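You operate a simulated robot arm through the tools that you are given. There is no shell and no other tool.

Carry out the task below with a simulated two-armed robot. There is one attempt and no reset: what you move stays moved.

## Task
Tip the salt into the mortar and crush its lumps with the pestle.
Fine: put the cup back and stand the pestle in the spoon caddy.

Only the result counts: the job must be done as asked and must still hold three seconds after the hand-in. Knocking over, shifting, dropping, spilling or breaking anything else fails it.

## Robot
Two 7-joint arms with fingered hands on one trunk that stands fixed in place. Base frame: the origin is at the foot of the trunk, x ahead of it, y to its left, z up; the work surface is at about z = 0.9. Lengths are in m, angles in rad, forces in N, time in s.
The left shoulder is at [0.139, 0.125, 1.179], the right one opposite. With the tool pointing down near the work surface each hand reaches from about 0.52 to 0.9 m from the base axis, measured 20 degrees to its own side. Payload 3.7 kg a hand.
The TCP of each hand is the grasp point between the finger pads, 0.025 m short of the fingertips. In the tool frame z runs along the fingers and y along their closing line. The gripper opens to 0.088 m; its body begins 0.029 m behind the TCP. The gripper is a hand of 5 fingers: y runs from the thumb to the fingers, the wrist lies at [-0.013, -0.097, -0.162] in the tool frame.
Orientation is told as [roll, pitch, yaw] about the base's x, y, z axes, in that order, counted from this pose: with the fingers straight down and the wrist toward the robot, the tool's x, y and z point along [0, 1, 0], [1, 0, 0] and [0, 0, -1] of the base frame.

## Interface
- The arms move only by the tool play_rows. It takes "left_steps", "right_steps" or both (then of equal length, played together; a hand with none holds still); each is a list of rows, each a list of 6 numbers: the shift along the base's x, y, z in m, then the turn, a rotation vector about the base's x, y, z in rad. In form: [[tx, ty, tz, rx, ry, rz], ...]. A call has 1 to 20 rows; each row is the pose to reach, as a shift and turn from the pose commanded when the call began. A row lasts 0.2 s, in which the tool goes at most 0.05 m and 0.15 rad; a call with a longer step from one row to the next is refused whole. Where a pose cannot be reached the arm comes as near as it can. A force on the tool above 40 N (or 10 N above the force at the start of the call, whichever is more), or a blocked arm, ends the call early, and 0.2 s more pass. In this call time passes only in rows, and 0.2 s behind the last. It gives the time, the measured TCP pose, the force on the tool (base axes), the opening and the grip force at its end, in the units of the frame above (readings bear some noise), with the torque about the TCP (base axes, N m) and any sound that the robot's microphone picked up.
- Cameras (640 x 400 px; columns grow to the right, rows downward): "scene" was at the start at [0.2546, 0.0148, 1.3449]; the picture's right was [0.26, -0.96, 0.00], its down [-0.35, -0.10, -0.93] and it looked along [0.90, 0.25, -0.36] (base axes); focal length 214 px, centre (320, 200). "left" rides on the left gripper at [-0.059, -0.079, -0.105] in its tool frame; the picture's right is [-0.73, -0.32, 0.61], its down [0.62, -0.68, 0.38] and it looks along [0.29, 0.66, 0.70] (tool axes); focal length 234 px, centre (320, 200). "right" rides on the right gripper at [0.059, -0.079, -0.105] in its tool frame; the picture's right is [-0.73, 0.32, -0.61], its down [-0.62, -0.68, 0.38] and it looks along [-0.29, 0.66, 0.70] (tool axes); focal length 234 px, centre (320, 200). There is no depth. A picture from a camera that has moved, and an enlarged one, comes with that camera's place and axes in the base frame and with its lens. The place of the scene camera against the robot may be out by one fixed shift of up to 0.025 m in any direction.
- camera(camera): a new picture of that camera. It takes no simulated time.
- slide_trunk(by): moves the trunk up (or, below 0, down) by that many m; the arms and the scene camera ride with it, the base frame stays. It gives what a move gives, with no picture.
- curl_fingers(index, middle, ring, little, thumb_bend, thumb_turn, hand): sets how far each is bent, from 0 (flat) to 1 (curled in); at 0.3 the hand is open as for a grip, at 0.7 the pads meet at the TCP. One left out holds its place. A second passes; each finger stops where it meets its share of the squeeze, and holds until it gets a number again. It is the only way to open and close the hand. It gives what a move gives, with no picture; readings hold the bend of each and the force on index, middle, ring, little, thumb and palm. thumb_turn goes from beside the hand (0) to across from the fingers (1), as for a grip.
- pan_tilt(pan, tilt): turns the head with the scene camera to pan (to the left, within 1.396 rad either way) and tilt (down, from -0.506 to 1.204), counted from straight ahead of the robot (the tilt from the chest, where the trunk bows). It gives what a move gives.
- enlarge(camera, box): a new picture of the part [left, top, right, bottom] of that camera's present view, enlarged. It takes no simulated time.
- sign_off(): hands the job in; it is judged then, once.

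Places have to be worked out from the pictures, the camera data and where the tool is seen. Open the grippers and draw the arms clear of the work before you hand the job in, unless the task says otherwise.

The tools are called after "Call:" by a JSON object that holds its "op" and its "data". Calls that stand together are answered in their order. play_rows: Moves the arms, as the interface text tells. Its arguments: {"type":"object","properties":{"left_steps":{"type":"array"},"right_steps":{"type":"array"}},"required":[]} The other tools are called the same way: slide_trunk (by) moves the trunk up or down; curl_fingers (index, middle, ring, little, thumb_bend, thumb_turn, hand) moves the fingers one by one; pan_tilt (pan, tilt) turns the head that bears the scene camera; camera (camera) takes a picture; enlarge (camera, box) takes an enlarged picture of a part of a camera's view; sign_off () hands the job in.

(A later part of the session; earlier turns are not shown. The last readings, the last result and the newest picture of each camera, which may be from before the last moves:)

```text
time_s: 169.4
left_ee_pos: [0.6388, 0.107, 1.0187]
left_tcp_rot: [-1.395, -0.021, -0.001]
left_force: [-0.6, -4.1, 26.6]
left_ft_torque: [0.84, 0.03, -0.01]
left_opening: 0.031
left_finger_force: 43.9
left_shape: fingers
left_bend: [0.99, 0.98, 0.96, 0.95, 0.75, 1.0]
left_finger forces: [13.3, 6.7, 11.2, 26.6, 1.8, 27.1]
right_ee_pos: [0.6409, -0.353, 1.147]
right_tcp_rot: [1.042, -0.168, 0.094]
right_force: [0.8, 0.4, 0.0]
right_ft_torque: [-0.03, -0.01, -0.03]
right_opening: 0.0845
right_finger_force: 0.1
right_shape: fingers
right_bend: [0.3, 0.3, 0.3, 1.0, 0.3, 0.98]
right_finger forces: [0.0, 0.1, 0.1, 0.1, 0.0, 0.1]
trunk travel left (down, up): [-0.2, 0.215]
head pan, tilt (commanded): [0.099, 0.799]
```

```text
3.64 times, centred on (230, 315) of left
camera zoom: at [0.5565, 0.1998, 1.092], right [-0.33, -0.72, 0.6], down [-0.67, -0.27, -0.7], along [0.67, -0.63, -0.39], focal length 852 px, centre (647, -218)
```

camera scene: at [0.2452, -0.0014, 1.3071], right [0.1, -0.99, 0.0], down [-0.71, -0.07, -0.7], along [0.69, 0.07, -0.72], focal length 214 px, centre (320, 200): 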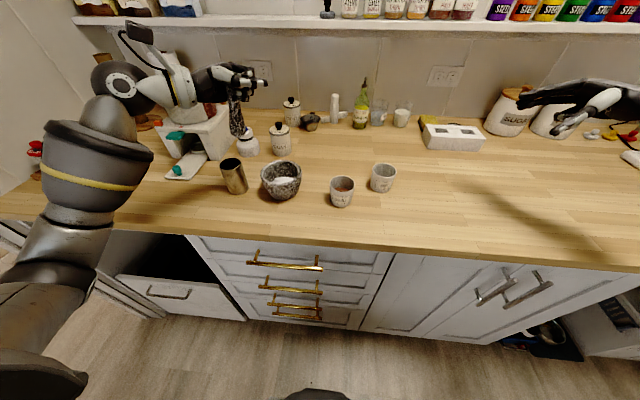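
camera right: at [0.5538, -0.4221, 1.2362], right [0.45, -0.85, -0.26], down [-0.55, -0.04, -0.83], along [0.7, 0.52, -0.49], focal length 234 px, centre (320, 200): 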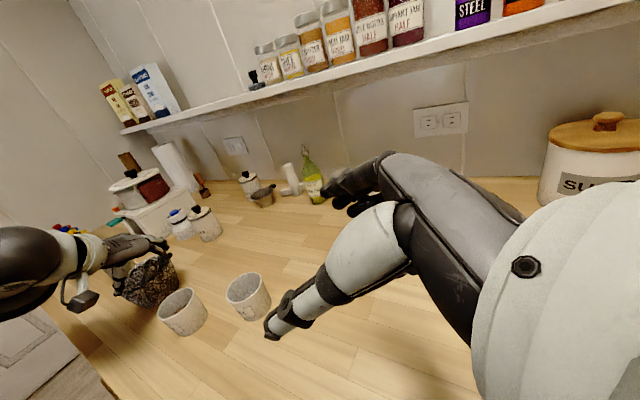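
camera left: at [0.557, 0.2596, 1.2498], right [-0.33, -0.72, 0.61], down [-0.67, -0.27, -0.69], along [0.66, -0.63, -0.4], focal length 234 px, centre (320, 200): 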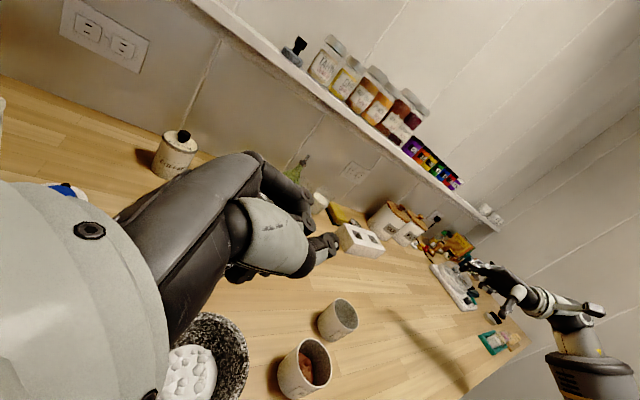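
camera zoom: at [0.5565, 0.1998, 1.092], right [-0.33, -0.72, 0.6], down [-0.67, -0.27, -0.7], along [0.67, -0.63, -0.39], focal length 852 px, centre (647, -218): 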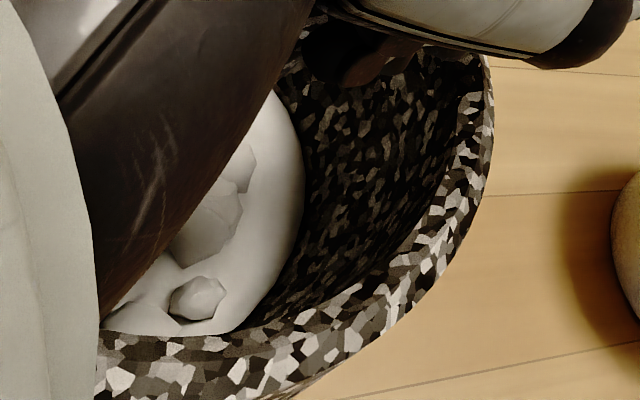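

Still no change. My strokes so far never lifted the pestle head above the salt surface (only 3 cm); real pounding should come down onto the lumps from above. I now do full 6.5 cm strokes.

Call:
{"op": "play_rows", "data": {"left_steps": [[0, 0, 0.035, 0, 0, 0], [0, 0, 0.068, 0, 0, 0], [0, 0, 0.03, 0, 0, 0], [0, 0, -0.001, 0, 0, 0], [0, 0, 0.035, 0, 0, 0], [0, 0, 0.068, 0, 0, 0], [0, 0, 0.03, 0, 0, 0], [0, 0, -0.001, 0, 0, 0], [0, 0, 0.035, 0, 0, 0], [0, 0, 0.068, 0, 0, 0], [0, 0, 0.03, 0, 0, 0], [0, 0, -0.001, 0, 0, 0], [0, 0, 0.035, 0, 0, 0], [0, 0, 0.068, 0, 0, 0], [0, 0, 0.03, 0, 0, 0], [0, 0, -0.001, 0, 0, 0]]}}

Call:
{"op": "enlarge", "data": {"camera": "left", "box": [180, 260, 280, 370]}}

Call:
{"op": "enlarge", "data": {"camera": "scene", "box": [255, 150, 315, 210]}}

```text
time_s: 172.8
left_ee_pos: [0.6383, 0.107, 1.0191]
left_tcp_rot: [-1.398, -0.023, 0.001]
left_force: [1.1, 0.9, 7.6]
left_ft_torque: [0.43, -0.07, -0.01]
left_opening: 0.031
left_finger_force: 42.4
left_shape: fingers
left_bend: [0.99, 0.98, 0.96, 0.95, 0.75, 1.0]
left_finger forces: [10.0, 7.1, 11.1, 26.5, 0.8, 29.5]
right_ee_pos: [0.641, -0.3522, 1.1475]
right_tcp_rot: [1.041, -0.165, 0.092]
right_force: [0.2, 0.9, -0.3]
right_ft_torque: [-0.01, -0.04, 0.02]
right_opening: 0.0845
right_finger_force: 0.1
right_shape: fingers
right_bend: [0.3, 0.3, 0.3, 1.0, 0.3, 0.98]
right_finger forces: [0.0, 0.1, 0.0, 0.0, 0.0, 0.1]
trunk travel left (down, up): [-0.2, 0.215]
head pan, tilt (commanded): [0.099, 0.799]
```

```text
3.64 times, centred on (230, 315) of left
camera zoom: at [0.5559, 0.2002, 1.0928], right [-0.33, -0.72, 0.6], down [-0.66, -0.27, -0.7], along [0.67, -0.63, -0.39], focal length 852 px, centre (647, -218)
```

zoom: 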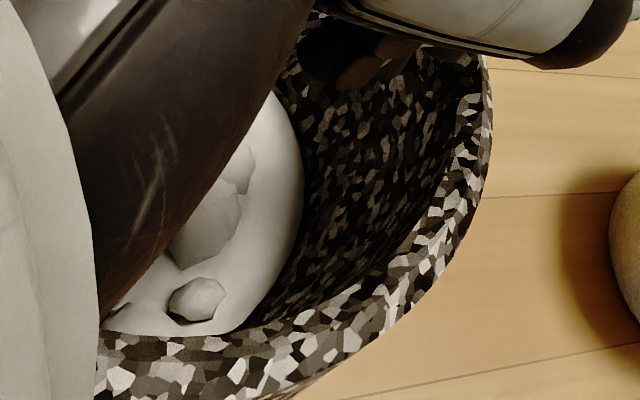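

```text
6.67 times, centred on (285, 180) of scene
camera zoom: at [0.2434, -0.0018, 1.3078], right [0.1, -0.99, 0.0], down [-0.71, -0.07, -0.7], along [0.69, 0.07, -0.72], focal length 1430 px, centre (553, 333)
```

zoom: 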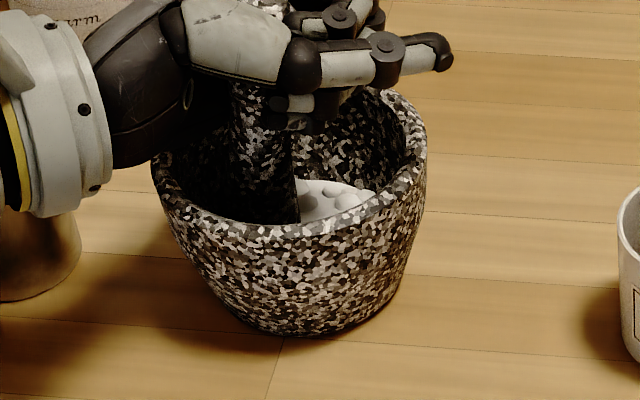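

I lift the pestle out again to look at the lumps in the middle.

Call:
{"op": "play_rows", "data": {"left_steps": [[0, 0, 0.04, 0, 0, 0], [0, 0, 0.08, 0, 0, 0], [0, 0.01, 0.12, 0, 0, 0], [0, 0.03, 0.15, 0, 0, 0], [0, 0.06, 0.16, 0, 0, 0]]}}

Call:
{"op": "enlarge", "data": {"camera": "left", "box": [150, 320, 250, 400]}}

Call:
{"op": "enlarge", "data": {"camera": "scene", "box": [200, 50, 300, 210]}}

```text
time_s: 174.0
left_ee_pos: [0.6392, 0.1664, 1.1724]
left_tcp_rot: [-1.396, -0.013, 0.001]
left_force: [0.6, 0.9, -0.8]
left_ft_torque: [-0.11, -0.01, -0.01]
left_opening: 0.0311
left_finger_force: 40.3
left_shape: fingers
left_bend: [0.99, 0.98, 0.97, 0.95, 0.75, 1.0]
left_finger forces: [8.2, 6.8, 11.4, 25.4, 0.6, 27.5]
right_ee_pos: [0.6433, -0.3519, 1.1472]
right_tcp_rot: [1.039, -0.162, 0.092]
right_force: [-0.7, -0.1, -0.4]
right_ft_torque: [0.02, 0.0, 0.0]
right_opening: 0.0845
right_finger_force: 0.1
right_shape: fingers
right_bend: [0.3, 0.3, 0.3, 1.0, 0.3, 0.98]
right_finger forces: [0.0, 0.1, 0.0, 0.1, 0.0, 0.0]
trunk travel left (down, up): [-0.2, 0.215]
head pan, tilt (commanded): [0.099, 0.799]
```

```text
5.00 times, centred on (200, 360) of left
camera zoom: at [0.558, 0.2593, 1.2473], right [-0.33, -0.72, 0.61], down [-0.67, -0.27, -0.69], along [0.66, -0.63, -0.4], focal length 1171 px, centre (920, -600)
```

zoom: 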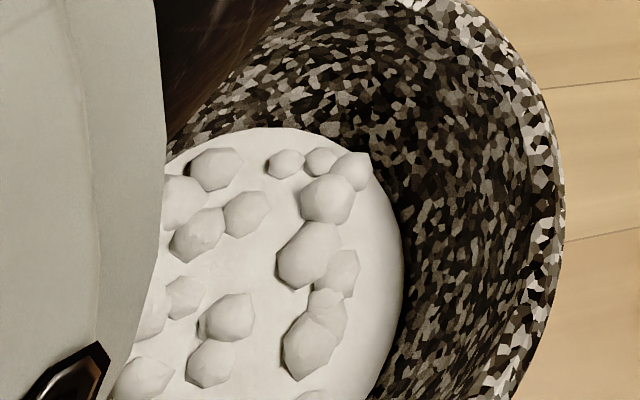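

```text
2.50 times, centred on (250, 130) of scene
camera zoom: at [0.2453, -0.0013, 1.307], right [0.1, -0.99, 0.0], down [-0.71, -0.07, -0.7], along [0.69, 0.07, -0.72], focal length 536 px, centre (495, 375)
```

zoom: 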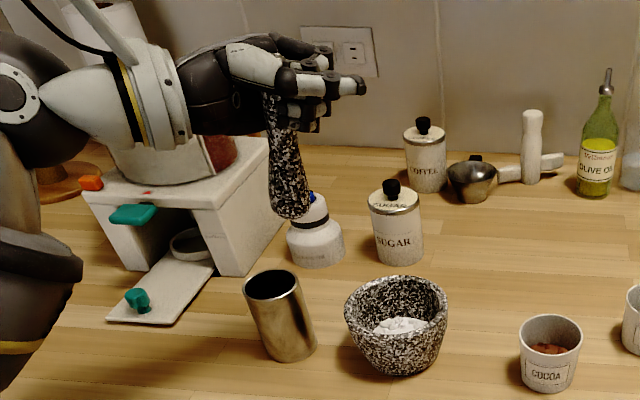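

Nothing changed, and the view shows the pestle foot was about 2 cm left of centre, on the slope. I re-centre it by 1.2 cm and strike at full speed (5 cm in one row) from above the lumps.

Call:
{"op": "play_rows", "data": {"left_steps": [[0, -0.036, -0.03, 0, 0, 0], [0, -0.072, -0.06, 0, 0, 0], [0, -0.072, -0.1, 0, 0, 0], [0, -0.072, -0.114, 0, 0, 0], [0, -0.072, -0.162, 0, 0, 0], [0, -0.072, -0.114, 0, 0, 0], [0, -0.072, -0.162, 0, 0, 0], [0, -0.072, -0.114, 0, 0, 0], [0, -0.072, -0.162, 0, 0, 0], [0, -0.072, -0.114, 0, 0, 0], [0, -0.072, -0.162, 0, 0, 0], [0, -0.072, -0.114, 0, 0, 0], [0, -0.072, -0.162, 0, 0, 0], [0, -0.072, -0.162, 0, 0, 0]]}}

Call:
{"op": "enlarge", "data": {"camera": "scene", "box": [255, 150, 315, 210]}}

Call:
{"op": "enlarge", "data": {"camera": "left", "box": [180, 260, 280, 370]}}

```text
time_s: 177.0
left_ee_pos: [0.6357, 0.0955, 1.0184]
left_tcp_rot: [-1.399, -0.025, 0.003]
left_force: [-1.0, 0.4, 20.2]
left_ft_torque: [0.99, 0.12, 0.09]
left_opening: 0.0313
left_finger_force: 43.8
left_shape: fingers
left_bend: [0.99, 0.98, 0.97, 0.95, 0.75, 1.0]
left_finger forces: [11.1, 6.6, 11.3, 22.8, 1.3, 33.9]
right_ee_pos: [0.6402, -0.3531, 1.1492]
right_tcp_rot: [1.04, -0.167, 0.092]
right_force: [0.8, -0.9, -0.2]
right_ft_torque: [0.01, 0.01, 0.02]
right_opening: 0.0846
right_finger_force: 0.0
right_shape: fingers
right_bend: [0.3, 0.3, 0.3, 1.0, 0.3, 0.98]
right_finger forces: [0.1, 0.1, 0.0, 0.0, 0.0, 0.1]
trunk travel left (down, up): [-0.2, 0.215]
head pan, tilt (commanded): [0.099, 0.799]
```

```text
6.67 times, centred on (285, 180) of scene
camera zoom: at [0.2428, -0.0018, 1.3081], right [0.1, -0.99, 0.0], down [-0.71, -0.07, -0.7], along [0.69, 0.07, -0.72], focal length 1430 px, centre (553, 333)
```

zoom: 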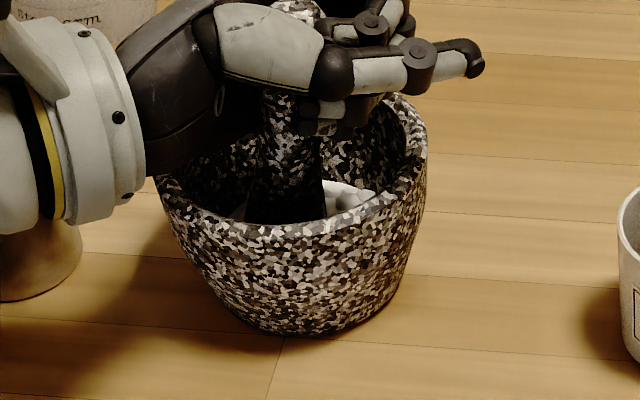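

```text
3.64 times, centred on (230, 315) of left
camera zoom: at [0.5538, 0.1893, 1.092], right [-0.34, -0.72, 0.6], down [-0.66, -0.27, -0.7], along [0.67, -0.63, -0.39], focal length 852 px, centre (647, -218)
```

zoom: 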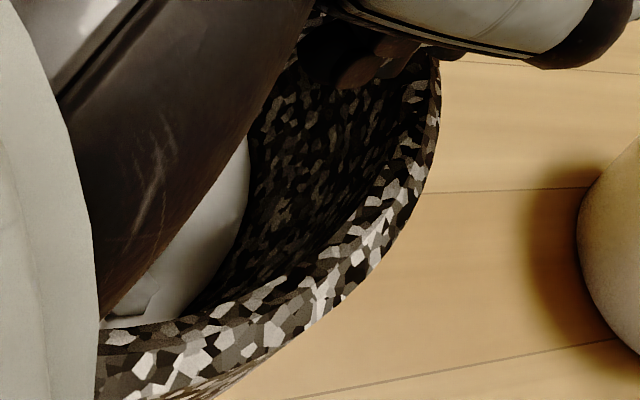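

Now centred with 20 N. I follow with two grinding loops of 12 mm here, then inspect.

Call:
{"op": "play_rows", "data": {"left_steps": [[0.006, 0, 0, 0, 0, 0], [0.012, 0, 0, 0, 0, 0], [0.0085, 0.0085, 0, 0, 0, 0], [0, 0.012, 0, 0, 0, 0], [-0.0085, 0.0085, 0, 0, 0, 0], [-0.012, 0, 0, 0, 0, 0], [-0.0085, -0.0085, 0, 0, 0, 0], [0, -0.01, 0, 0, 0, 0], [0.0085, -0.0085, 0, 0, 0, 0], [0.012, 0, 0, 0, 0, 0], [0.0085, 0.0085, 0, 0, 0, 0], [0, 0.012, 0, 0, 0, 0], [-0.0085, 0.0085, 0, 0, 0, 0], [-0.012, 0, 0, 0, 0, 0], [-0.0085, -0.0085, 0, 0, 0, 0], [0, -0.01, 0, 0, 0, 0], [0.0085, -0.0085, 0, 0, 0, 0], [0.012, 0, 0, 0, 0, 0], [0.006, 0, 0, 0, 0, 0], [0, 0, 0, 0, 0, 0]]}}

Call:
{"op": "enlarge", "data": {"camera": "scene", "box": [255, 150, 315, 210]}}

```text
time_s: 181.2
left_ee_pos: [0.6387, 0.0926, 1.0157]
left_tcp_rot: [-1.397, -0.025, 0.002]
left_force: [5.0, -8.2, 30.4]
left_ft_torque: [0.76, -0.34, -0.17]
left_opening: 0.0291
left_finger_force: 50.3
left_shape: fingers
left_bend: [0.98, 0.97, 0.97, 0.95, 0.75, 1.0]
left_finger forces: [14.4, 8.6, 11.9, 33.0, 0.0, 32.2]
right_ee_pos: [0.6399, -0.3541, 1.1482]
right_tcp_rot: [1.042, -0.165, 0.093]
right_force: [-0.2, 0.9, 1.0]
right_ft_torque: [0.01, 0.04, 0.02]
right_opening: 0.0843
right_finger_force: 0.1
right_shape: fingers
right_bend: [0.3, 0.3, 0.3, 1.0, 0.3, 0.98]
right_finger forces: [0.0, 0.1, 0.0, 0.0, 0.1, 0.0]
trunk travel left (down, up): [-0.2, 0.215]
head pan, tilt (commanded): [0.099, 0.799]
```

```text
6.67 times, centred on (285, 180) of scene
camera zoom: at [0.2429, -0.0032, 1.3076], right [0.1, -0.99, 0.0], down [-0.71, -0.07, -0.7], along [0.7, 0.07, -0.72], focal length 1430 px, centre (553, 333)
```

zoom: 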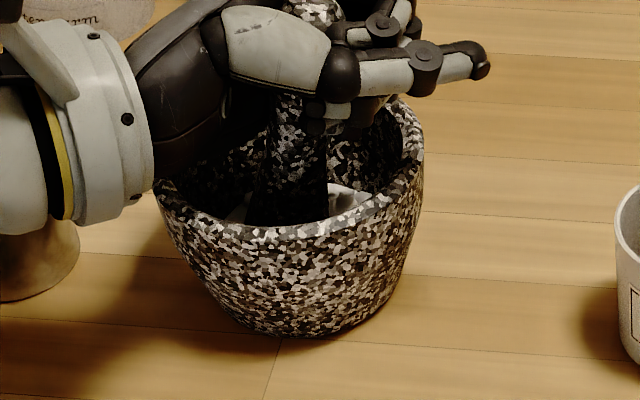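

Strong grinding contact (30 N with 9 N sideways drag). I lift for another look at the lumps.

Call:
{"op": "play_rows", "data": {"left_steps": [[0, 0, 0.04, 0, 0, 0], [0, 0.004, 0.08, 0, 0, 0], [0, 0.02, 0.12, 0, 0, 0], [0, 0.045, 0.15, 0, 0, 0], [0, 0.074, 0.16, 0, 0, 0]]}}

Call:
{"op": "enlarge", "data": {"camera": "left", "box": [150, 320, 250, 400]}}

Call:
{"op": "enlarge", "data": {"camera": "scene", "box": [255, 150, 315, 210]}}

```text
time_s: 182.4
left_ee_pos: [0.6389, 0.1688, 1.1704]
left_tcp_rot: [-1.396, -0.015, 0.001]
left_force: [-0.7, -0.1, -1.9]
left_ft_torque: [-0.1, 0.02, 0.03]
left_opening: 0.0294
left_finger_force: 44.3
left_shape: fingers
left_bend: [0.98, 0.97, 0.97, 0.96, 0.75, 1.0]
left_finger forces: [12.3, 9.3, 11.5, 24.7, 0.0, 30.7]
right_ee_pos: [0.6422, -0.3533, 1.1473]
right_tcp_rot: [1.039, -0.162, 0.092]
right_force: [-0.3, -0.1, 0.4]
right_ft_torque: [0.0, -0.01, 0.0]
right_opening: 0.0845
right_finger_force: 0.0
right_shape: fingers
right_bend: [0.3, 0.3, 0.3, 1.0, 0.3, 0.98]
right_finger forces: [0.0, 0.1, 0.1, 0.1, 0.1, 0.0]
trunk travel left (down, up): [-0.2, 0.215]
head pan, tilt (commanded): [0.099, 0.799]
```

```text
5.00 times, centred on (200, 360) of left
camera zoom: at [0.558, 0.2608, 1.2443], right [-0.33, -0.72, 0.6], down [-0.67, -0.27, -0.69], along [0.66, -0.63, -0.4], focal length 1171 px, centre (920, -600)
```

zoom: 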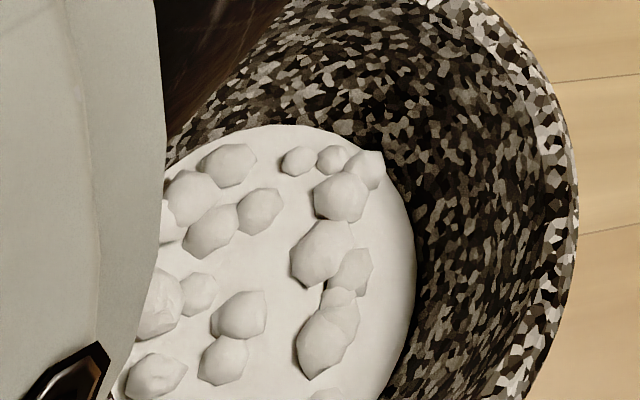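

```text
6.67 times, centred on (285, 180) of scene
camera zoom: at [0.2452, -0.0014, 1.307], right [0.1, -0.99, 0.0], down [-0.71, -0.07, -0.7], along [0.69, 0.07, -0.72], focal length 1430 px, centre (553, 333)
```

zoom: 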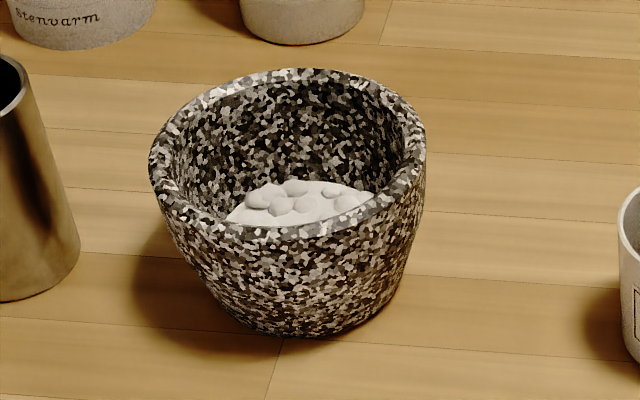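

No lump has changed, so the effective motion hasn't been right yet. The picture shows the foot about 8 mm left of the bowl's axis; I'll centre it exactly and do wide circles around the axis under load.

Call:
{"op": "play_rows", "data": {"left_steps": [[0, -0.035, -0.02, 0, 0, 0], [0, -0.07, -0.05, 0, 0, 0], [0, -0.081, -0.09, 0, 0, 0], [0, -0.081, -0.13, 0, 0, 0], [0, -0.081, -0.15, 0, 0, 0], [0, -0.081, -0.156, 0, 0, 0], [0, -0.081, -0.16, 0, 0, 0]]}}

Call:
{"op": "enlarge", "data": {"camera": "scene", "box": [255, 150, 315, 210]}}

```text
time_s: 184.0
left_ee_pos: [0.6387, 0.0864, 1.0169]
left_tcp_rot: [-1.399, -0.027, 0.003]
left_force: [1.6, -1.6, 19.7]
left_ft_torque: [1.0, -0.13, -0.09]
left_opening: 0.029
left_finger_force: 46.5
left_shape: fingers
left_bend: [0.98, 0.97, 0.97, 0.96, 0.75, 1.0]
left_finger forces: [16.2, 8.3, 11.2, 23.4, 0.0, 34.1]
right_ee_pos: [0.6413, -0.3524, 1.15]
right_tcp_rot: [1.04, -0.168, 0.091]
right_force: [-0.4, 0.3, 0.4]
right_ft_torque: [-0.02, 0.0, 0.02]
right_opening: 0.084
right_finger_force: 0.0
right_shape: fingers
right_bend: [0.3, 0.3, 0.3, 1.0, 0.3, 0.98]
right_finger forces: [0.1, 0.1, 0.0, 0.0, 0.1, 0.0]
trunk travel left (down, up): [-0.2, 0.215]
head pan, tilt (commanded): [0.099, 0.799]
```

```text
6.67 times, centred on (285, 180) of scene
camera zoom: at [0.2428, -0.0022, 1.3081], right [0.1, -0.99, 0.0], down [-0.71, -0.07, -0.7], along [0.69, 0.07, -0.72], focal length 1430 px, centre (553, 333)
```

zoom: 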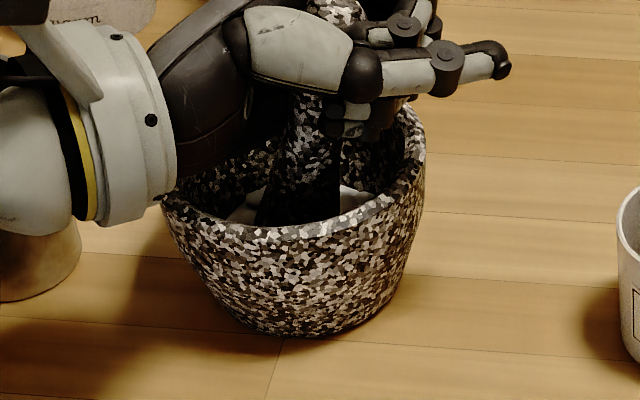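

The foot is centred on the axis with about 22 N. I do three faster loops of 12 mm radius.

Call:
{"op": "play_rows", "data": {"left_steps": [[0.012, 0, 0, 0, 0, 0], [0.006, 0.0104, 0, 0, 0, 0], [-0.006, 0.0104, 0, 0, 0, 0], [-0.012, 0, 0, 0, 0, 0], [-0.006, -0.0104, 0, 0, 0, 0], [0.006, -0.0104, 0, 0, 0, 0], [0.012, 0, 0, 0, 0, 0], [0.006, 0.0104, 0, 0, 0, 0], [-0.006, 0.0104, 0, 0, 0, 0], [-0.012, 0, 0, 0, 0, 0], [-0.006, -0.0104, 0, 0, 0, 0], [0.006, -0.0104, 0, 0, 0, 0], [0.012, 0, 0, 0, 0, 0], [0.006, 0.0104, 0, 0, 0, 0], [-0.006, 0.0104, 0, 0, 0, 0], [-0.012, 0, 0, 0, 0, 0], [-0.006, -0.0104, 0, 0, 0, 0], [0.006, -0.0104, 0, 0, 0, 0], [0.012, 0, 0, 0, 0, 0], [0, 0, 0, 0, 0, 0]]}}

Call:
{"op": "enlarge", "data": {"camera": "scene", "box": [255, 150, 315, 210]}}

Call:
{"op": "enlarge", "data": {"camera": "left", "box": [120, 180, 360, 400]}}

```text
time_s: 188.2
left_ee_pos: [0.6383, 0.0863, 1.0147]
left_tcp_rot: [-1.396, -0.02, 0.001]
left_force: [6.4, -6.8, 20.3]
left_ft_torque: [0.48, -0.34, -0.27]
left_opening: 0.0312
left_finger_force: 37.7
left_shape: fingers
left_bend: [0.99, 0.98, 0.97, 0.96, 0.75, 1.0]
left_finger forces: [22.5, 8.0, 11.5, 26.2, 0.0, 8.2]
right_ee_pos: [0.641, -0.3536, 1.1478]
right_tcp_rot: [1.042, -0.163, 0.092]
right_force: [-0.3, -0.5, 0.0]
right_ft_torque: [0.0, 0.01, 0.01]
right_opening: 0.0841
right_finger_force: 0.0
right_shape: fingers
right_bend: [0.3, 0.3, 0.3, 1.0, 0.3, 0.98]
right_finger forces: [0.0, 0.0, 0.0, 0.0, 0.0, 0.0]
trunk travel left (down, up): [-0.2, 0.215]
head pan, tilt (commanded): [0.099, 0.799]
```

```text
6.67 times, centred on (285, 180) of scene
camera zoom: at [0.2438, -0.0029, 1.3075], right [0.1, -0.99, 0.0], down [-0.71, -0.07, -0.7], along [0.69, 0.07, -0.72], focal length 1430 px, centre (553, 333)
```

zoom: 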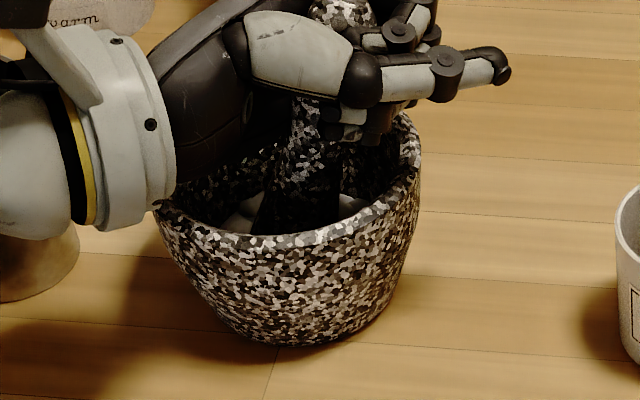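

```text
1.82 times, centred on (240, 290) of left
camera zoom: at [0.5567, 0.1793, 1.0883], right [-0.33, -0.72, 0.6], down [-0.67, -0.27, -0.69], along [0.67, -0.63, -0.39], focal length 426 px, centre (466, 36)
```

zoom: 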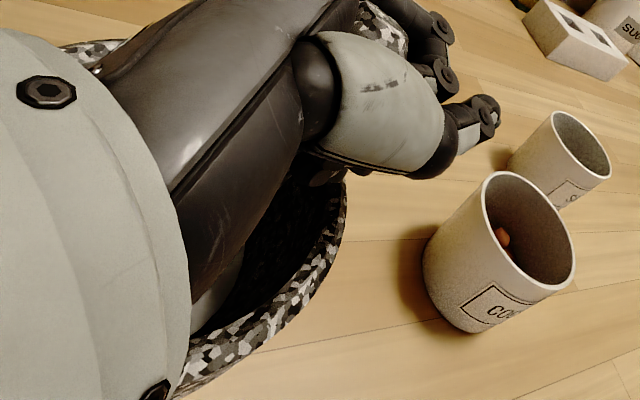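

The mortar itself got dragged about 5 mm toward the robot, so sideways grinding under heavy load just moves the bowl. I switch to purely vertical, firm presses (aiming at 30–38 N) with full release between them.

Call:
{"op": "play_rows", "data": {"left_steps": [[0, 0, 0.03, 0, 0, 0], [0, 0, 0.03, 0, 0, 0], [0, 0, -0.002, 0, 0, 0], [0, 0, -0.003, 0, 0, 0], [0, 0, 0.03, 0, 0, 0], [0, 0, -0.002, 0, 0, 0], [0, 0, -0.003, 0, 0, 0], [0, 0, 0.03, 0, 0, 0], [0, 0, -0.002, 0, 0, 0], [0, 0, -0.003, 0, 0, 0], [0, 0, 0.03, 0, 0, 0], [0, 0, -0.002, 0, 0, 0], [0, 0, -0.003, 0, 0, 0], [0, 0, -0.003, 0, 0, 0]]}}

Call:
{"op": "enlarge", "data": {"camera": "scene", "box": [255, 150, 315, 210]}}

```text
time_s: 191.2
left_ee_pos: [0.6377, 0.0887, 1.0133]
left_tcp_rot: [-1.398, -0.023, 0.002]
left_force: [2.0, -2.7, 22.0]
left_ft_torque: [1.05, -0.01, -0.11]
left_opening: 0.0309
left_finger_force: 39.3
left_shape: fingers
left_bend: [0.99, 0.98, 0.98, 0.96, 0.75, 1.0]
left_finger forces: [24.0, 7.9, 11.4, 18.8, 0.0, 16.3]
right_ee_pos: [0.6416, -0.3536, 1.1497]
right_tcp_rot: [1.04, -0.166, 0.092]
right_force: [0.1, -0.2, -0.8]
right_ft_torque: [0.03, 0.0, -0.01]
right_opening: 0.0843
right_finger_force: 0.1
right_shape: fingers
right_bend: [0.3, 0.3, 0.3, 1.0, 0.3, 0.98]
right_finger forces: [0.0, 0.0, 0.1, 0.0, 0.0, 0.0]
trunk travel left (down, up): [-0.2, 0.215]
head pan, tilt (commanded): [0.099, 0.799]
```

```text
6.67 times, centred on (285, 180) of scene
camera zoom: at [0.2429, -0.0025, 1.3079], right [0.1, -0.99, 0.0], down [-0.71, -0.07, -0.7], along [0.69, 0.07, -0.72], focal length 1430 px, centre (553, 333)
```

zoom: 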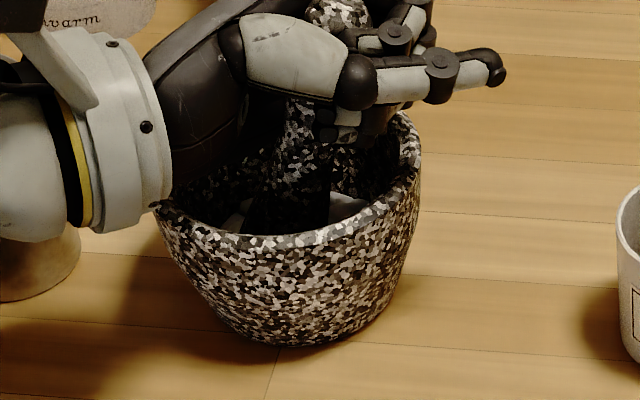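

I lift to inspect once more.

Call:
{"op": "play_rows", "data": {"left_steps": [[0, 0, 0.04, 0, 0, 0], [0, 0.004, 0.08, 0, 0, 0], [0, 0.02, 0.12, 0, 0, 0], [0, 0.05, 0.15, 0, 0, 0], [0, 0.081, 0.165, 0, 0, 0]]}}

Call:
{"op": "enlarge", "data": {"camera": "left", "box": [150, 320, 250, 400]}}

Call:
{"op": "enlarge", "data": {"camera": "scene", "box": [200, 50, 330, 210]}}

```text
time_s: 192.4
left_ee_pos: [0.6398, 0.1724, 1.1712]
left_tcp_rot: [-1.396, -0.015, 0.001]
left_force: [-0.6, -0.2, -2.7]
left_ft_torque: [-0.07, 0.01, -0.01]
left_opening: 0.0313
left_finger_force: 35.5
left_shape: fingers
left_bend: [0.99, 0.98, 0.98, 0.96, 0.75, 1.0]
left_finger forces: [16.8, 7.5, 11.0, 21.4, 0.1, 13.7]
right_ee_pos: [0.6424, -0.3528, 1.1468]
right_tcp_rot: [1.041, -0.162, 0.093]
right_force: [0.3, -0.4, -0.6]
right_ft_torque: [-0.02, 0.01, -0.01]
right_opening: 0.0846
right_finger_force: 0.0
right_shape: fingers
right_bend: [0.3, 0.3, 0.3, 1.0, 0.3, 0.98]
right_finger forces: [0.0, 0.0, 0.0, 0.1, 0.0, 0.0]
trunk travel left (down, up): [-0.2, 0.215]
head pan, tilt (commanded): [0.099, 0.799]
```

```text
5.00 times, centred on (200, 360) of left
camera zoom: at [0.5594, 0.2651, 1.2454], right [-0.33, -0.72, 0.61], down [-0.67, -0.27, -0.69], along [0.66, -0.63, -0.4], focal length 1171 px, centre (920, -600)
```

zoom: 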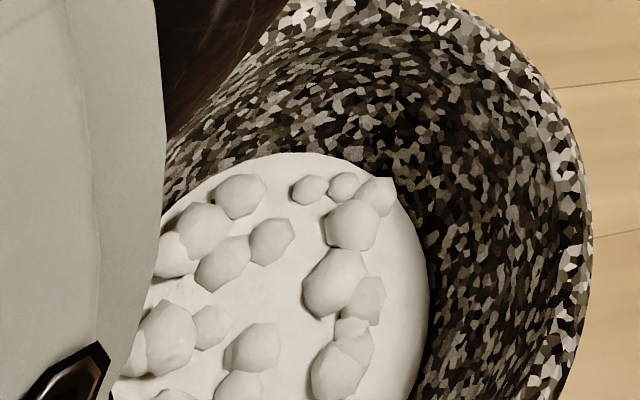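

```text
2.50 times, centred on (265, 130) of scene
camera zoom: at [0.2453, -0.0014, 1.307], right [0.1, -0.99, 0.0], down [-0.71, -0.07, -0.7], along [0.69, 0.07, -0.72], focal length 536 px, centre (458, 375)
```

zoom: 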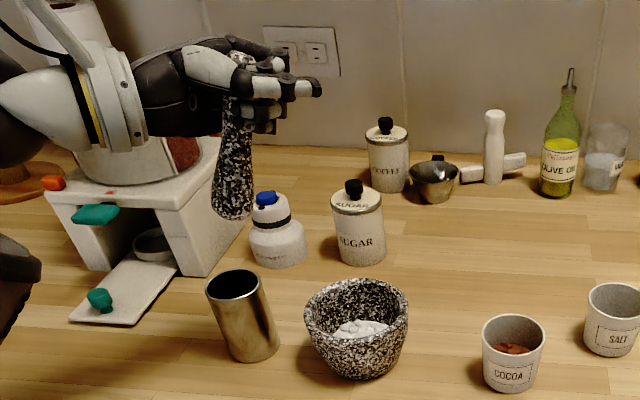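

Still unchanged, but if progress depends on sliding work, my few loops (mostly dragging the bowl) gave very little. I'll scrub back and forth at a lower load (~10 N) where the pestle slides in the bowl instead of moving it, with many quick strokes.

Call:
{"op": "play_rows", "data": {"left_steps": [[-0.001, -0.035, -0.02, 0, 0, 0], [-0.002, -0.07, -0.06, 0, 0, 0], [-0.003, -0.081, -0.1, 0, 0, 0], [-0.003, -0.081, -0.14, 0, 0, 0], [-0.003, -0.081, -0.156, 0, 0, 0], [-0.003, -0.081, -0.161, 0, 0, 0]]}}

```text
refused: row 2 steps farther than a row can; nothing moved
```

Call:
{"op": "play_rows", "data": {"left_steps": [[-0.001, -0.035, -0.02, 0, 0, 0], [-0.002, -0.065, -0.05, 0, 0, 0], [-0.003, -0.081, -0.09, 0, 0, 0], [-0.003, -0.081, -0.13, 0, 0, 0], [-0.003, -0.081, -0.155, 0, 0, 0], [-0.003, -0.081, -0.161, 0, 0, 0], [-0.003, -0.081, -0.161, 0, 0, 0]]}}

```text
time_s: 194.0
left_ee_pos: [0.6367, 0.0855, 1.0156]
left_tcp_rot: [-1.399, -0.019, 0.002]
left_force: [1.7, -1.6, 10.6]
left_ft_torque: [0.53, -0.01, -0.05]
left_opening: 0.0309
left_finger_force: 36.4
left_shape: fingers
left_bend: [0.99, 0.98, 0.98, 0.96, 0.75, 1.0]
left_finger forces: [19.4, 7.3, 10.7, 19.5, 0.1, 15.7]
right_ee_pos: [0.6417, -0.3533, 1.1485]
right_tcp_rot: [1.04, -0.165, 0.093]
right_force: [0.3, -0.6, 0.2]
right_ft_torque: [0.01, -0.02, -0.01]
right_opening: 0.0845
right_finger_force: 0.1
right_shape: fingers
right_bend: [0.3, 0.3, 0.3, 1.0, 0.3, 0.98]
right_finger forces: [0.1, 0.0, 0.0, 0.1, 0.1, 0.1]
trunk travel left (down, up): [-0.2, 0.215]
head pan, tilt (commanded): [0.099, 0.799]
```

13 N of contact. I scrub back and forth, 2.4 cm per stroke, with small sideways drift.

Call:
{"op": "play_rows", "data": {"left_steps": [[0.012, 0, 0, 0, 0, 0], [-0.012, 0.003, 0, 0, 0, 0], [0.012, 0.006, 0, 0, 0, 0], [-0.012, 0.008, 0, 0, 0, 0], [0.012, 0.006, 0, 0, 0, 0], [-0.012, 0.003, 0, 0, 0, 0], [0.012, 0, 0, 0, 0, 0], [-0.012, -0.003, 0, 0, 0, 0], [0.012, -0.006, 0, 0, 0, 0], [-0.012, -0.008, 0, 0, 0, 0], [0.012, -0.006, 0, 0, 0, 0], [-0.012, -0.003, 0, 0, 0, 0], [0.012, 0, 0, 0, 0, 0], [-0.012, 0.003, 0, 0, 0, 0], [0.012, 0.006, 0, 0, 0, 0], [-0.012, 0.006, 0, 0, 0, 0], [0.012, 0.003, 0, 0, 0, 0], [-0.012, 0, 0, 0, 0, 0], [0.012, 0, 0, 0, 0, 0], [0, 0, 0, 0, 0, 0]]}}

Call:
{"op": "enlarge", "data": {"camera": "scene", "box": [255, 150, 315, 210]}}

Call:
{"op": "enlarge", "data": {"camera": "left", "box": [120, 180, 360, 400]}}

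```text
time_s: 198.2
left_ee_pos: [0.6346, 0.0875, 1.014]
left_tcp_rot: [-1.396, -0.017, 0.004]
left_force: [3.7, 0.2, 11.0]
left_ft_torque: [0.71, -0.32, -0.25]
left_opening: 0.0314
left_finger_force: 36.4
left_shape: fingers
left_bend: [0.99, 0.98, 0.98, 0.96, 0.75, 1.0]
left_finger forces: [17.7, 6.8, 9.7, 16.5, 0.0, 21.0]
right_ee_pos: [0.6421, -0.3531, 1.148]
right_tcp_rot: [1.04, -0.163, 0.092]
right_force: [-0.4, -0.1, 0.3]
right_ft_torque: [0.01, -0.01, 0.03]
right_opening: 0.0846
right_finger_force: 0.0
right_shape: fingers
right_bend: [0.3, 0.3, 0.3, 1.0, 0.3, 0.98]
right_finger forces: [0.0, 0.1, 0.0, 0.0, 0.0, 0.0]
trunk travel left (down, up): [-0.2, 0.215]
head pan, tilt (commanded): [0.099, 0.799]
```

```text
6.67 times, centred on (285, 180) of scene
camera zoom: at [0.2446, -0.0017, 1.3074], right [0.1, -0.99, 0.0], down [-0.71, -0.07, -0.7], along [0.69, 0.07, -0.72], focal length 1430 px, centre (553, 333)
```

zoom: 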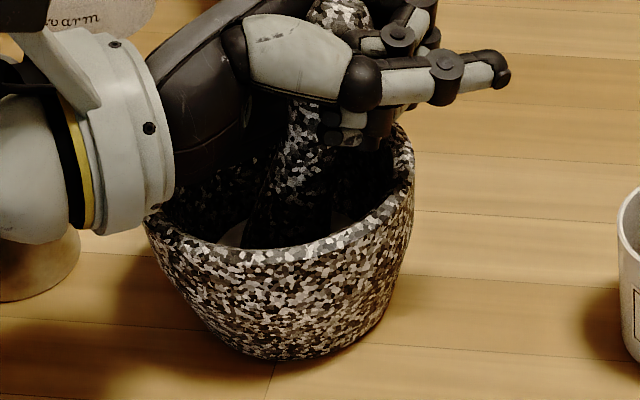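

```text
1.82 times, centred on (240, 290) of left
camera zoom: at [0.555, 0.18, 1.0881], right [-0.33, -0.72, 0.6], down [-0.67, -0.27, -0.69], along [0.67, -0.63, -0.39], focal length 426 px, centre (466, 36)
```

zoom: 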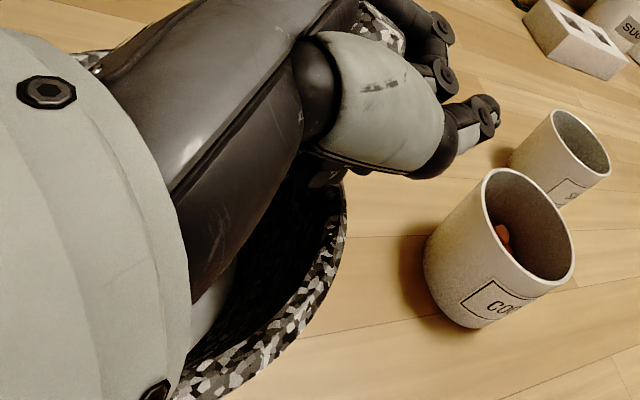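

The bowl got dragged another ~8 mm even at 13 N, so it is light; only a gentle load will let the pestle slide inside it. I reduce to a few newtons and scrub again.

Call:
{"op": "play_rows", "data": {"left_steps": [[-0.006, 0, 0.002, 0, 0, 0], [-0.01, 0, 0.004, 0, 0, 0], [-0.01, 0, 0.0035, 0, 0, 0]]}}

Call:
{"op": "enlarge", "data": {"camera": "scene", "box": [255, 150, 315, 210]}}

```text
time_s: 199.0
left_ee_pos: [0.626, 0.0859, 1.0147]
left_tcp_rot: [-1.396, -0.012, 0.002]
left_force: [2.3, -0.2, 1.7]
left_ft_torque: [0.22, -0.19, -0.15]
left_opening: 0.0315
left_finger_force: 33.0
left_shape: fingers
left_bend: [0.99, 0.98, 0.98, 0.96, 0.75, 1.0]
left_finger forces: [15.5, 6.5, 9.7, 17.5, 0.0, 18.2]
right_ee_pos: [0.6423, -0.3541, 1.1478]
right_tcp_rot: [1.04, -0.162, 0.093]
right_force: [0.2, 0.8, 0.4]
right_ft_torque: [0.02, 0.01, 0.0]
right_opening: 0.0847
right_finger_force: 0.1
right_shape: fingers
right_bend: [0.3, 0.3, 0.3, 1.0, 0.3, 0.98]
right_finger forces: [0.1, 0.0, 0.0, 0.0, 0.1, 0.0]
trunk travel left (down, up): [-0.2, 0.215]
head pan, tilt (commanded): [0.099, 0.799]
```

```text
6.67 times, centred on (285, 180) of scene
camera zoom: at [0.2453, -0.0016, 1.307], right [0.1, -0.99, 0.0], down [-0.71, -0.07, -0.7], along [0.69, 0.07, -0.72], focal length 1430 px, centre (553, 333)
```

zoom: 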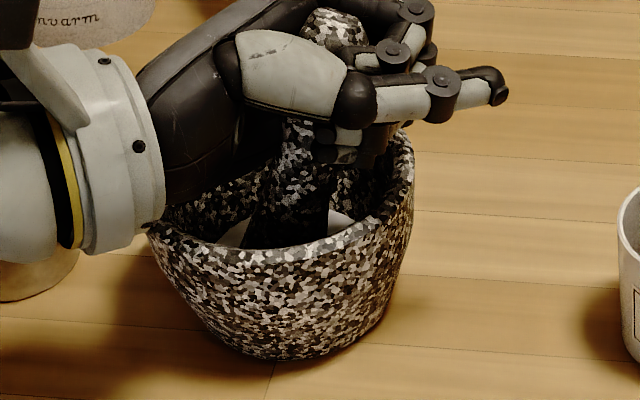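

Contact is now about 4 N with the foot central. I scrub gently at this load.

Call:
{"op": "play_rows", "data": {"left_steps": [[0.01, 0, 0, 0, 0, 0], [-0.01, 0.002, 0, 0, 0, 0], [0.01, 0.004, 0, 0, 0, 0], [-0.01, 0.006, 0, 0, 0, 0], [0.01, 0.004, 0, 0, 0, 0], [-0.01, 0.002, 0, 0, 0, 0], [0.01, 0, 0, 0, 0, 0], [-0.01, -0.002, 0, 0, 0, 0], [0.01, -0.004, 0, 0, 0, 0], [-0.01, -0.006, 0, 0, 0, 0], [0.01, -0.004, 0, 0, 0, 0], [-0.01, -0.002, 0, 0, 0, 0], [0.01, 0, 0, 0, 0, 0], [-0.01, 0.002, 0, 0, 0, 0], [0.01, 0.004, 0, 0, 0, 0], [-0.01, 0.004, 0, 0, 0, 0], [0.01, 0.002, 0, 0, 0, 0], [-0.01, 0, 0, 0, 0, 0], [0.01, 0, 0, 0, 0, 0], [0, 0, 0, 0, 0, 0]]}}

Call:
{"op": "enlarge", "data": {"camera": "scene", "box": [255, 150, 315, 210]}}

```text
time_s: 203.2
left_ee_pos: [0.6267, 0.0879, 1.0166]
left_tcp_rot: [-1.398, -0.013, 0.002]
left_force: [0.0, 0.7, -2.5]
left_ft_torque: [-0.12, -0.01, -0.02]
left_opening: 0.0316
left_finger_force: 33.7
left_shape: fingers
left_bend: [0.99, 0.99, 0.98, 0.96, 0.75, 1.0]
left_finger forces: [13.7, 5.9, 10.2, 19.4, 0.1, 18.6]
right_ee_pos: [0.6429, -0.353, 1.1472]
right_tcp_rot: [1.039, -0.165, 0.093]
right_force: [0.2, -0.3, -0.3]
right_ft_torque: [0.03, 0.01, 0.02]
right_opening: 0.0845
right_finger_force: 0.0
right_shape: fingers
right_bend: [0.3, 0.3, 0.3, 1.0, 0.3, 0.98]
right_finger forces: [0.0, 0.1, 0.0, 0.1, 0.0, 0.1]
trunk travel left (down, up): [-0.2, 0.215]
head pan, tilt (commanded): [0.099, 0.799]
```

```text
6.67 times, centred on (285, 180) of scene
camera zoom: at [0.2451, -0.0014, 1.3071], right [0.1, -0.99, 0.0], down [-0.71, -0.07, -0.7], along [0.69, 0.07, -0.72], focal length 1430 px, centre (553, 333)
```

zoom: 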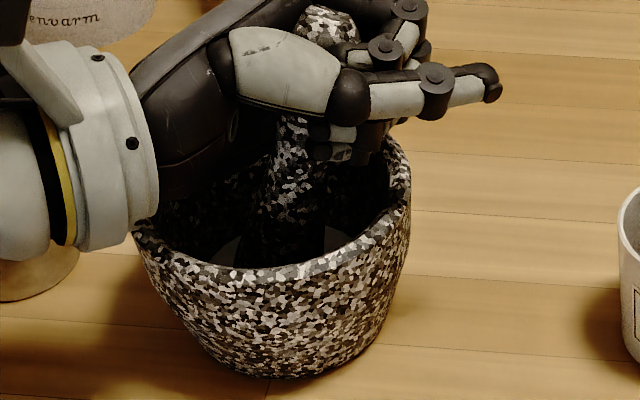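

The bowl keeps wandering with sideways strokes, so I stop those. I lift the pestle to check the lumps and how far the mortar has moved.

Call:
{"op": "play_rows", "data": {"left_steps": [[0, 0, 0.04, 0, 0, 0], [0, 0.004, 0.08, 0, 0, 0], [0, 0.02, 0.12, 0, 0, 0], [0, 0.05, 0.15, 0, 0, 0], [0, 0.085, 0.165, 0, 0, 0]]}}

Call:
{"op": "enlarge", "data": {"camera": "left", "box": [130, 320, 250, 400]}}

Call:
{"op": "camera", "data": {"camera": "scene"}}

Call:
{"op": "enlarge", "data": {"camera": "scene", "box": [255, 150, 315, 210]}}

```text
time_s: 204.4
left_ee_pos: [0.6279, 0.1714, 1.1803]
left_tcp_rot: [-1.396, -0.013, 0.0]
left_force: [0.5, -0.5, -2.3]
left_ft_torque: [-0.13, 0.0, -0.02]
left_opening: 0.0319
left_finger_force: 32.6
left_shape: fingers
left_bend: [0.99, 0.99, 0.98, 0.96, 0.75, 1.0]
left_finger forces: [13.0, 5.8, 9.8, 18.6, 0.0, 18.1]
right_ee_pos: [0.6429, -0.3533, 1.1471]
right_tcp_rot: [1.04, -0.163, 0.093]
right_force: [-0.3, 0.3, 0.5]
right_ft_torque: [0.0, -0.02, -0.01]
right_opening: 0.0846
right_finger_force: 0.0
right_shape: fingers
right_bend: [0.3, 0.3, 0.3, 1.0, 0.3, 0.98]
right_finger forces: [0.0, 0.0, 0.1, 0.1, 0.1, 0.0]
trunk travel left (down, up): [-0.2, 0.215]
head pan, tilt (commanded): [0.099, 0.799]
```

```text
5.00 times, centred on (190, 360) of left
camera zoom: at [0.5463, 0.2646, 1.2557], right [-0.33, -0.72, 0.6], down [-0.67, -0.27, -0.69], along [0.66, -0.63, -0.4], focal length 1171 px, centre (970, -600)
```

zoom: 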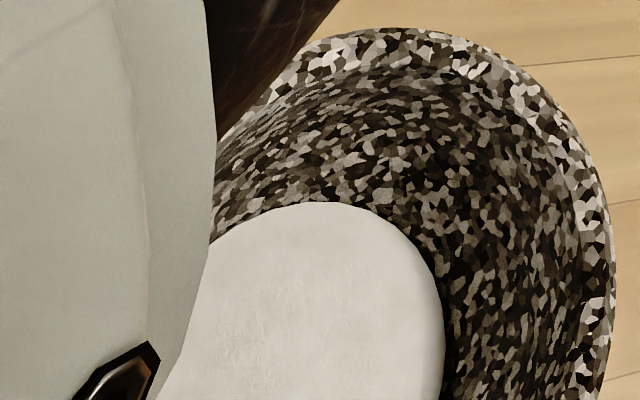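

```text
taken
camera scene: at [0.245, -0.0013, 1.3071], right [0.1, -0.99, 0.0], down [-0.71, -0.07, -0.7], along [0.69, 0.07, -0.72], focal length 214 px, centre (320, 200)
```

scene: 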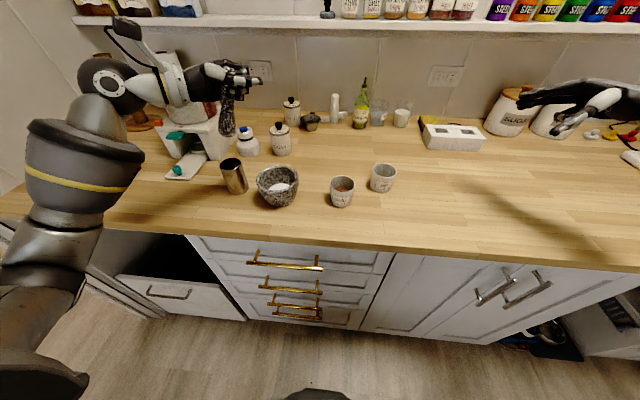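

```text
6.67 times, centred on (285, 180) of scene
camera zoom: at [0.245, -0.0013, 1.3071], right [0.1, -0.99, 0.0], down [-0.71, -0.07, -0.7], along [0.69, 0.07, -0.72], focal length 1430 px, centre (553, 333)
```

zoom: 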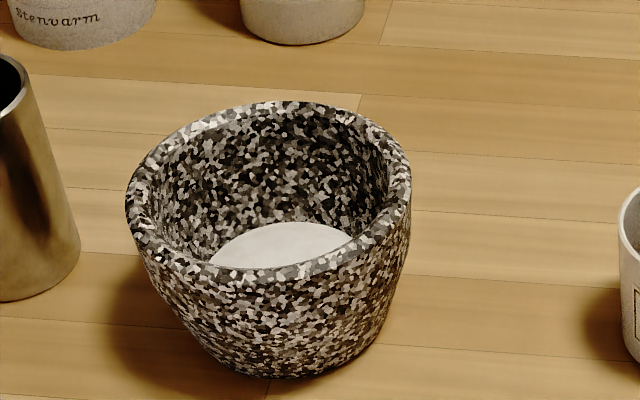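

The salt is now completely smooth and fine – the lumps are gone. The mortar, however, has been dragged about 23 mm toward the robot (and 4 mm left), so I'll push it gently back from inside with the pestle foot. First I lower the pestle into the bowl without touching the floor.

Call:
{"op": "play_rows", "data": {"left_steps": [[-0.004, -0.035, -0.01, 0, 0, 0], [-0.008, -0.065, -0.04, 0, 0, 0], [-0.01, -0.081, -0.08, 0, 0, 0], [-0.01, -0.081, -0.12, 0, 0, 0], [-0.01, -0.081, -0.145, 0, 0, 0], [-0.01, -0.081, -0.155, 0, 0, 0]]}}

Call:
{"op": "enlarge", "data": {"camera": "scene", "box": [255, 150, 315, 210]}}

```text
time_s: 205.8
left_ee_pos: [0.6186, 0.091, 1.0239]
left_tcp_rot: [-1.396, -0.015, 0.003]
left_force: [-0.7, -0.5, -1.0]
left_ft_torque: [-0.1, -0.04, 0.0]
left_opening: 0.032
left_finger_force: 31.3
left_shape: fingers
left_bend: [0.99, 0.99, 0.98, 0.96, 0.75, 1.0]
left_finger forces: [12.7, 5.7, 9.3, 18.1, 0.0, 17.5]
right_ee_pos: [0.6423, -0.3536, 1.1469]
right_tcp_rot: [1.04, -0.161, 0.091]
right_force: [0.2, -0.3, 0.2]
right_ft_torque: [0.0, 0.0, 0.03]
right_opening: 0.0844
right_finger_force: 0.0
right_shape: fingers
right_bend: [0.3, 0.3, 0.3, 1.0, 0.3, 0.98]
right_finger forces: [0.0, 0.0, 0.0, 0.0, 0.0, 0.0]
trunk travel left (down, up): [-0.2, 0.215]
head pan, tilt (commanded): [0.099, 0.799]
```

```text
6.67 times, centred on (285, 180) of scene
camera zoom: at [0.2454, -0.0016, 1.3071], right [0.1, -0.99, 0.0], down [-0.71, -0.07, -0.7], along [0.69, 0.07, -0.72], focal length 1430 px, centre (553, 333)
```

zoom: 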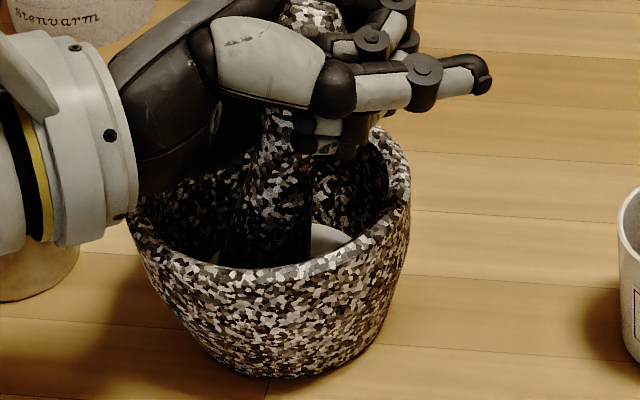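

The mortar is unchanged and the pestle hangs inside. I push slowly in +x (away from the robot) by 2.5 cm and check.

Call:
{"op": "play_rows", "data": {"left_steps": [[0.005, 0, 0, 0, 0, 0], [0.01, 0, 0, 0, 0, 0], [0.015, 0, 0, 0, 0, 0], [0.02, 0, 0, 0, 0, 0], [0.025, 0, 0, 0, 0, 0]]}}

Call:
{"op": "enlarge", "data": {"camera": "scene", "box": [255, 150, 315, 210]}}

```text
time_s: 207.0
left_ee_pos: [0.6431, 0.0915, 1.0255]
left_tcp_rot: [-1.396, -0.013, 0.002]
left_force: [0.2, -0.9, -3.0]
left_ft_torque: [-0.13, -0.01, 0.01]
left_opening: 0.0318
left_finger_force: 31.2
left_shape: fingers
left_bend: [0.99, 0.99, 0.98, 0.96, 0.75, 1.0]
left_finger forces: [12.6, 5.5, 9.3, 18.0, 0.0, 17.5]
right_ee_pos: [0.6441, -0.3516, 1.1474]
right_tcp_rot: [1.042, -0.162, 0.091]
right_force: [0.2, 0.0, -0.6]
right_ft_torque: [0.01, -0.01, 0.02]
right_opening: 0.0845
right_finger_force: 0.1
right_shape: fingers
right_bend: [0.3, 0.3, 0.3, 1.0, 0.3, 0.98]
right_finger forces: [0.1, 0.0, 0.0, 0.0, 0.0, 0.1]
trunk travel left (down, up): [-0.2, 0.215]
head pan, tilt (commanded): [0.099, 0.799]
```

```text
6.67 times, centred on (285, 180) of scene
camera zoom: at [0.2454, -0.0016, 1.307], right [0.1, -0.99, 0.0], down [-0.71, -0.07, -0.7], along [0.69, 0.07, -0.72], focal length 1430 px, centre (553, 333)
```

zoom: 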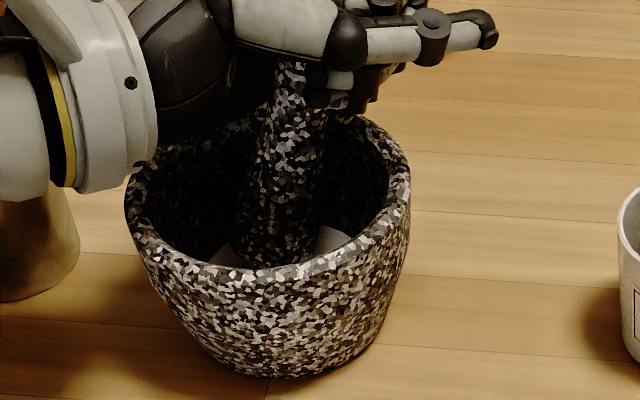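

No contact yet. I continue pushing by another 2 cm.

Call:
{"op": "play_rows", "data": {"left_steps": [[0.005, 0, 0, 0, 0, 0], [0.01, 0, 0, 0, 0, 0], [0.015, 0, 0, 0, 0, 0], [0.02, 0, 0, 0, 0, 0]]}}

Call:
{"op": "enlarge", "data": {"camera": "scene", "box": [255, 150, 315, 210]}}

```text
time_s: 208.0
left_ee_pos: [0.661, 0.0901, 1.0272]
left_tcp_rot: [-1.397, -0.013, 0.002]
left_force: [-3.8, -0.9, -1.9]
left_ft_torque: [-0.18, 0.33, 0.25]
left_opening: 0.0318
left_finger_force: 32.0
left_shape: fingers
left_bend: [0.99, 0.99, 0.98, 0.96, 0.75, 1.0]
left_finger forces: [14.8, 5.9, 10.5, 16.5, 0.0, 16.3]
right_ee_pos: [0.6436, -0.3531, 1.1475]
right_tcp_rot: [1.039, -0.166, 0.091]
right_force: [-0.3, 0.0, 0.1]
right_ft_torque: [0.0, -0.01, 0.02]
right_opening: 0.0845
right_finger_force: 0.0
right_shape: fingers
right_bend: [0.3, 0.3, 0.3, 1.0, 0.3, 0.98]
right_finger forces: [0.0, 0.1, 0.0, 0.1, 0.0, 0.0]
trunk travel left (down, up): [-0.2, 0.215]
head pan, tilt (commanded): [0.099, 0.799]
```

```text
6.67 times, centred on (285, 180) of scene
camera zoom: at [0.2451, -0.0017, 1.3071], right [0.1, -0.99, 0.0], down [-0.71, -0.07, -0.7], along [0.69, 0.07, -0.72], focal length 1430 px, centre (553, 333)
```

zoom: 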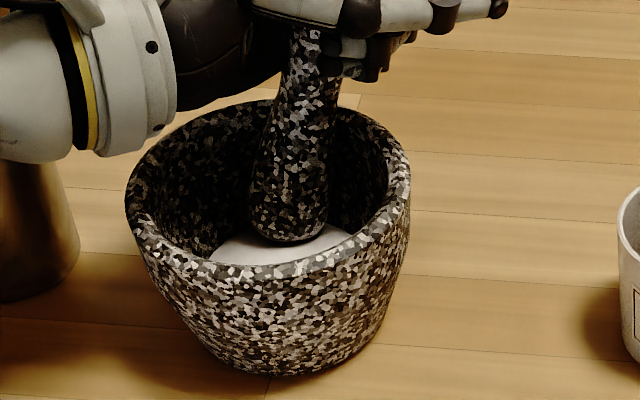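

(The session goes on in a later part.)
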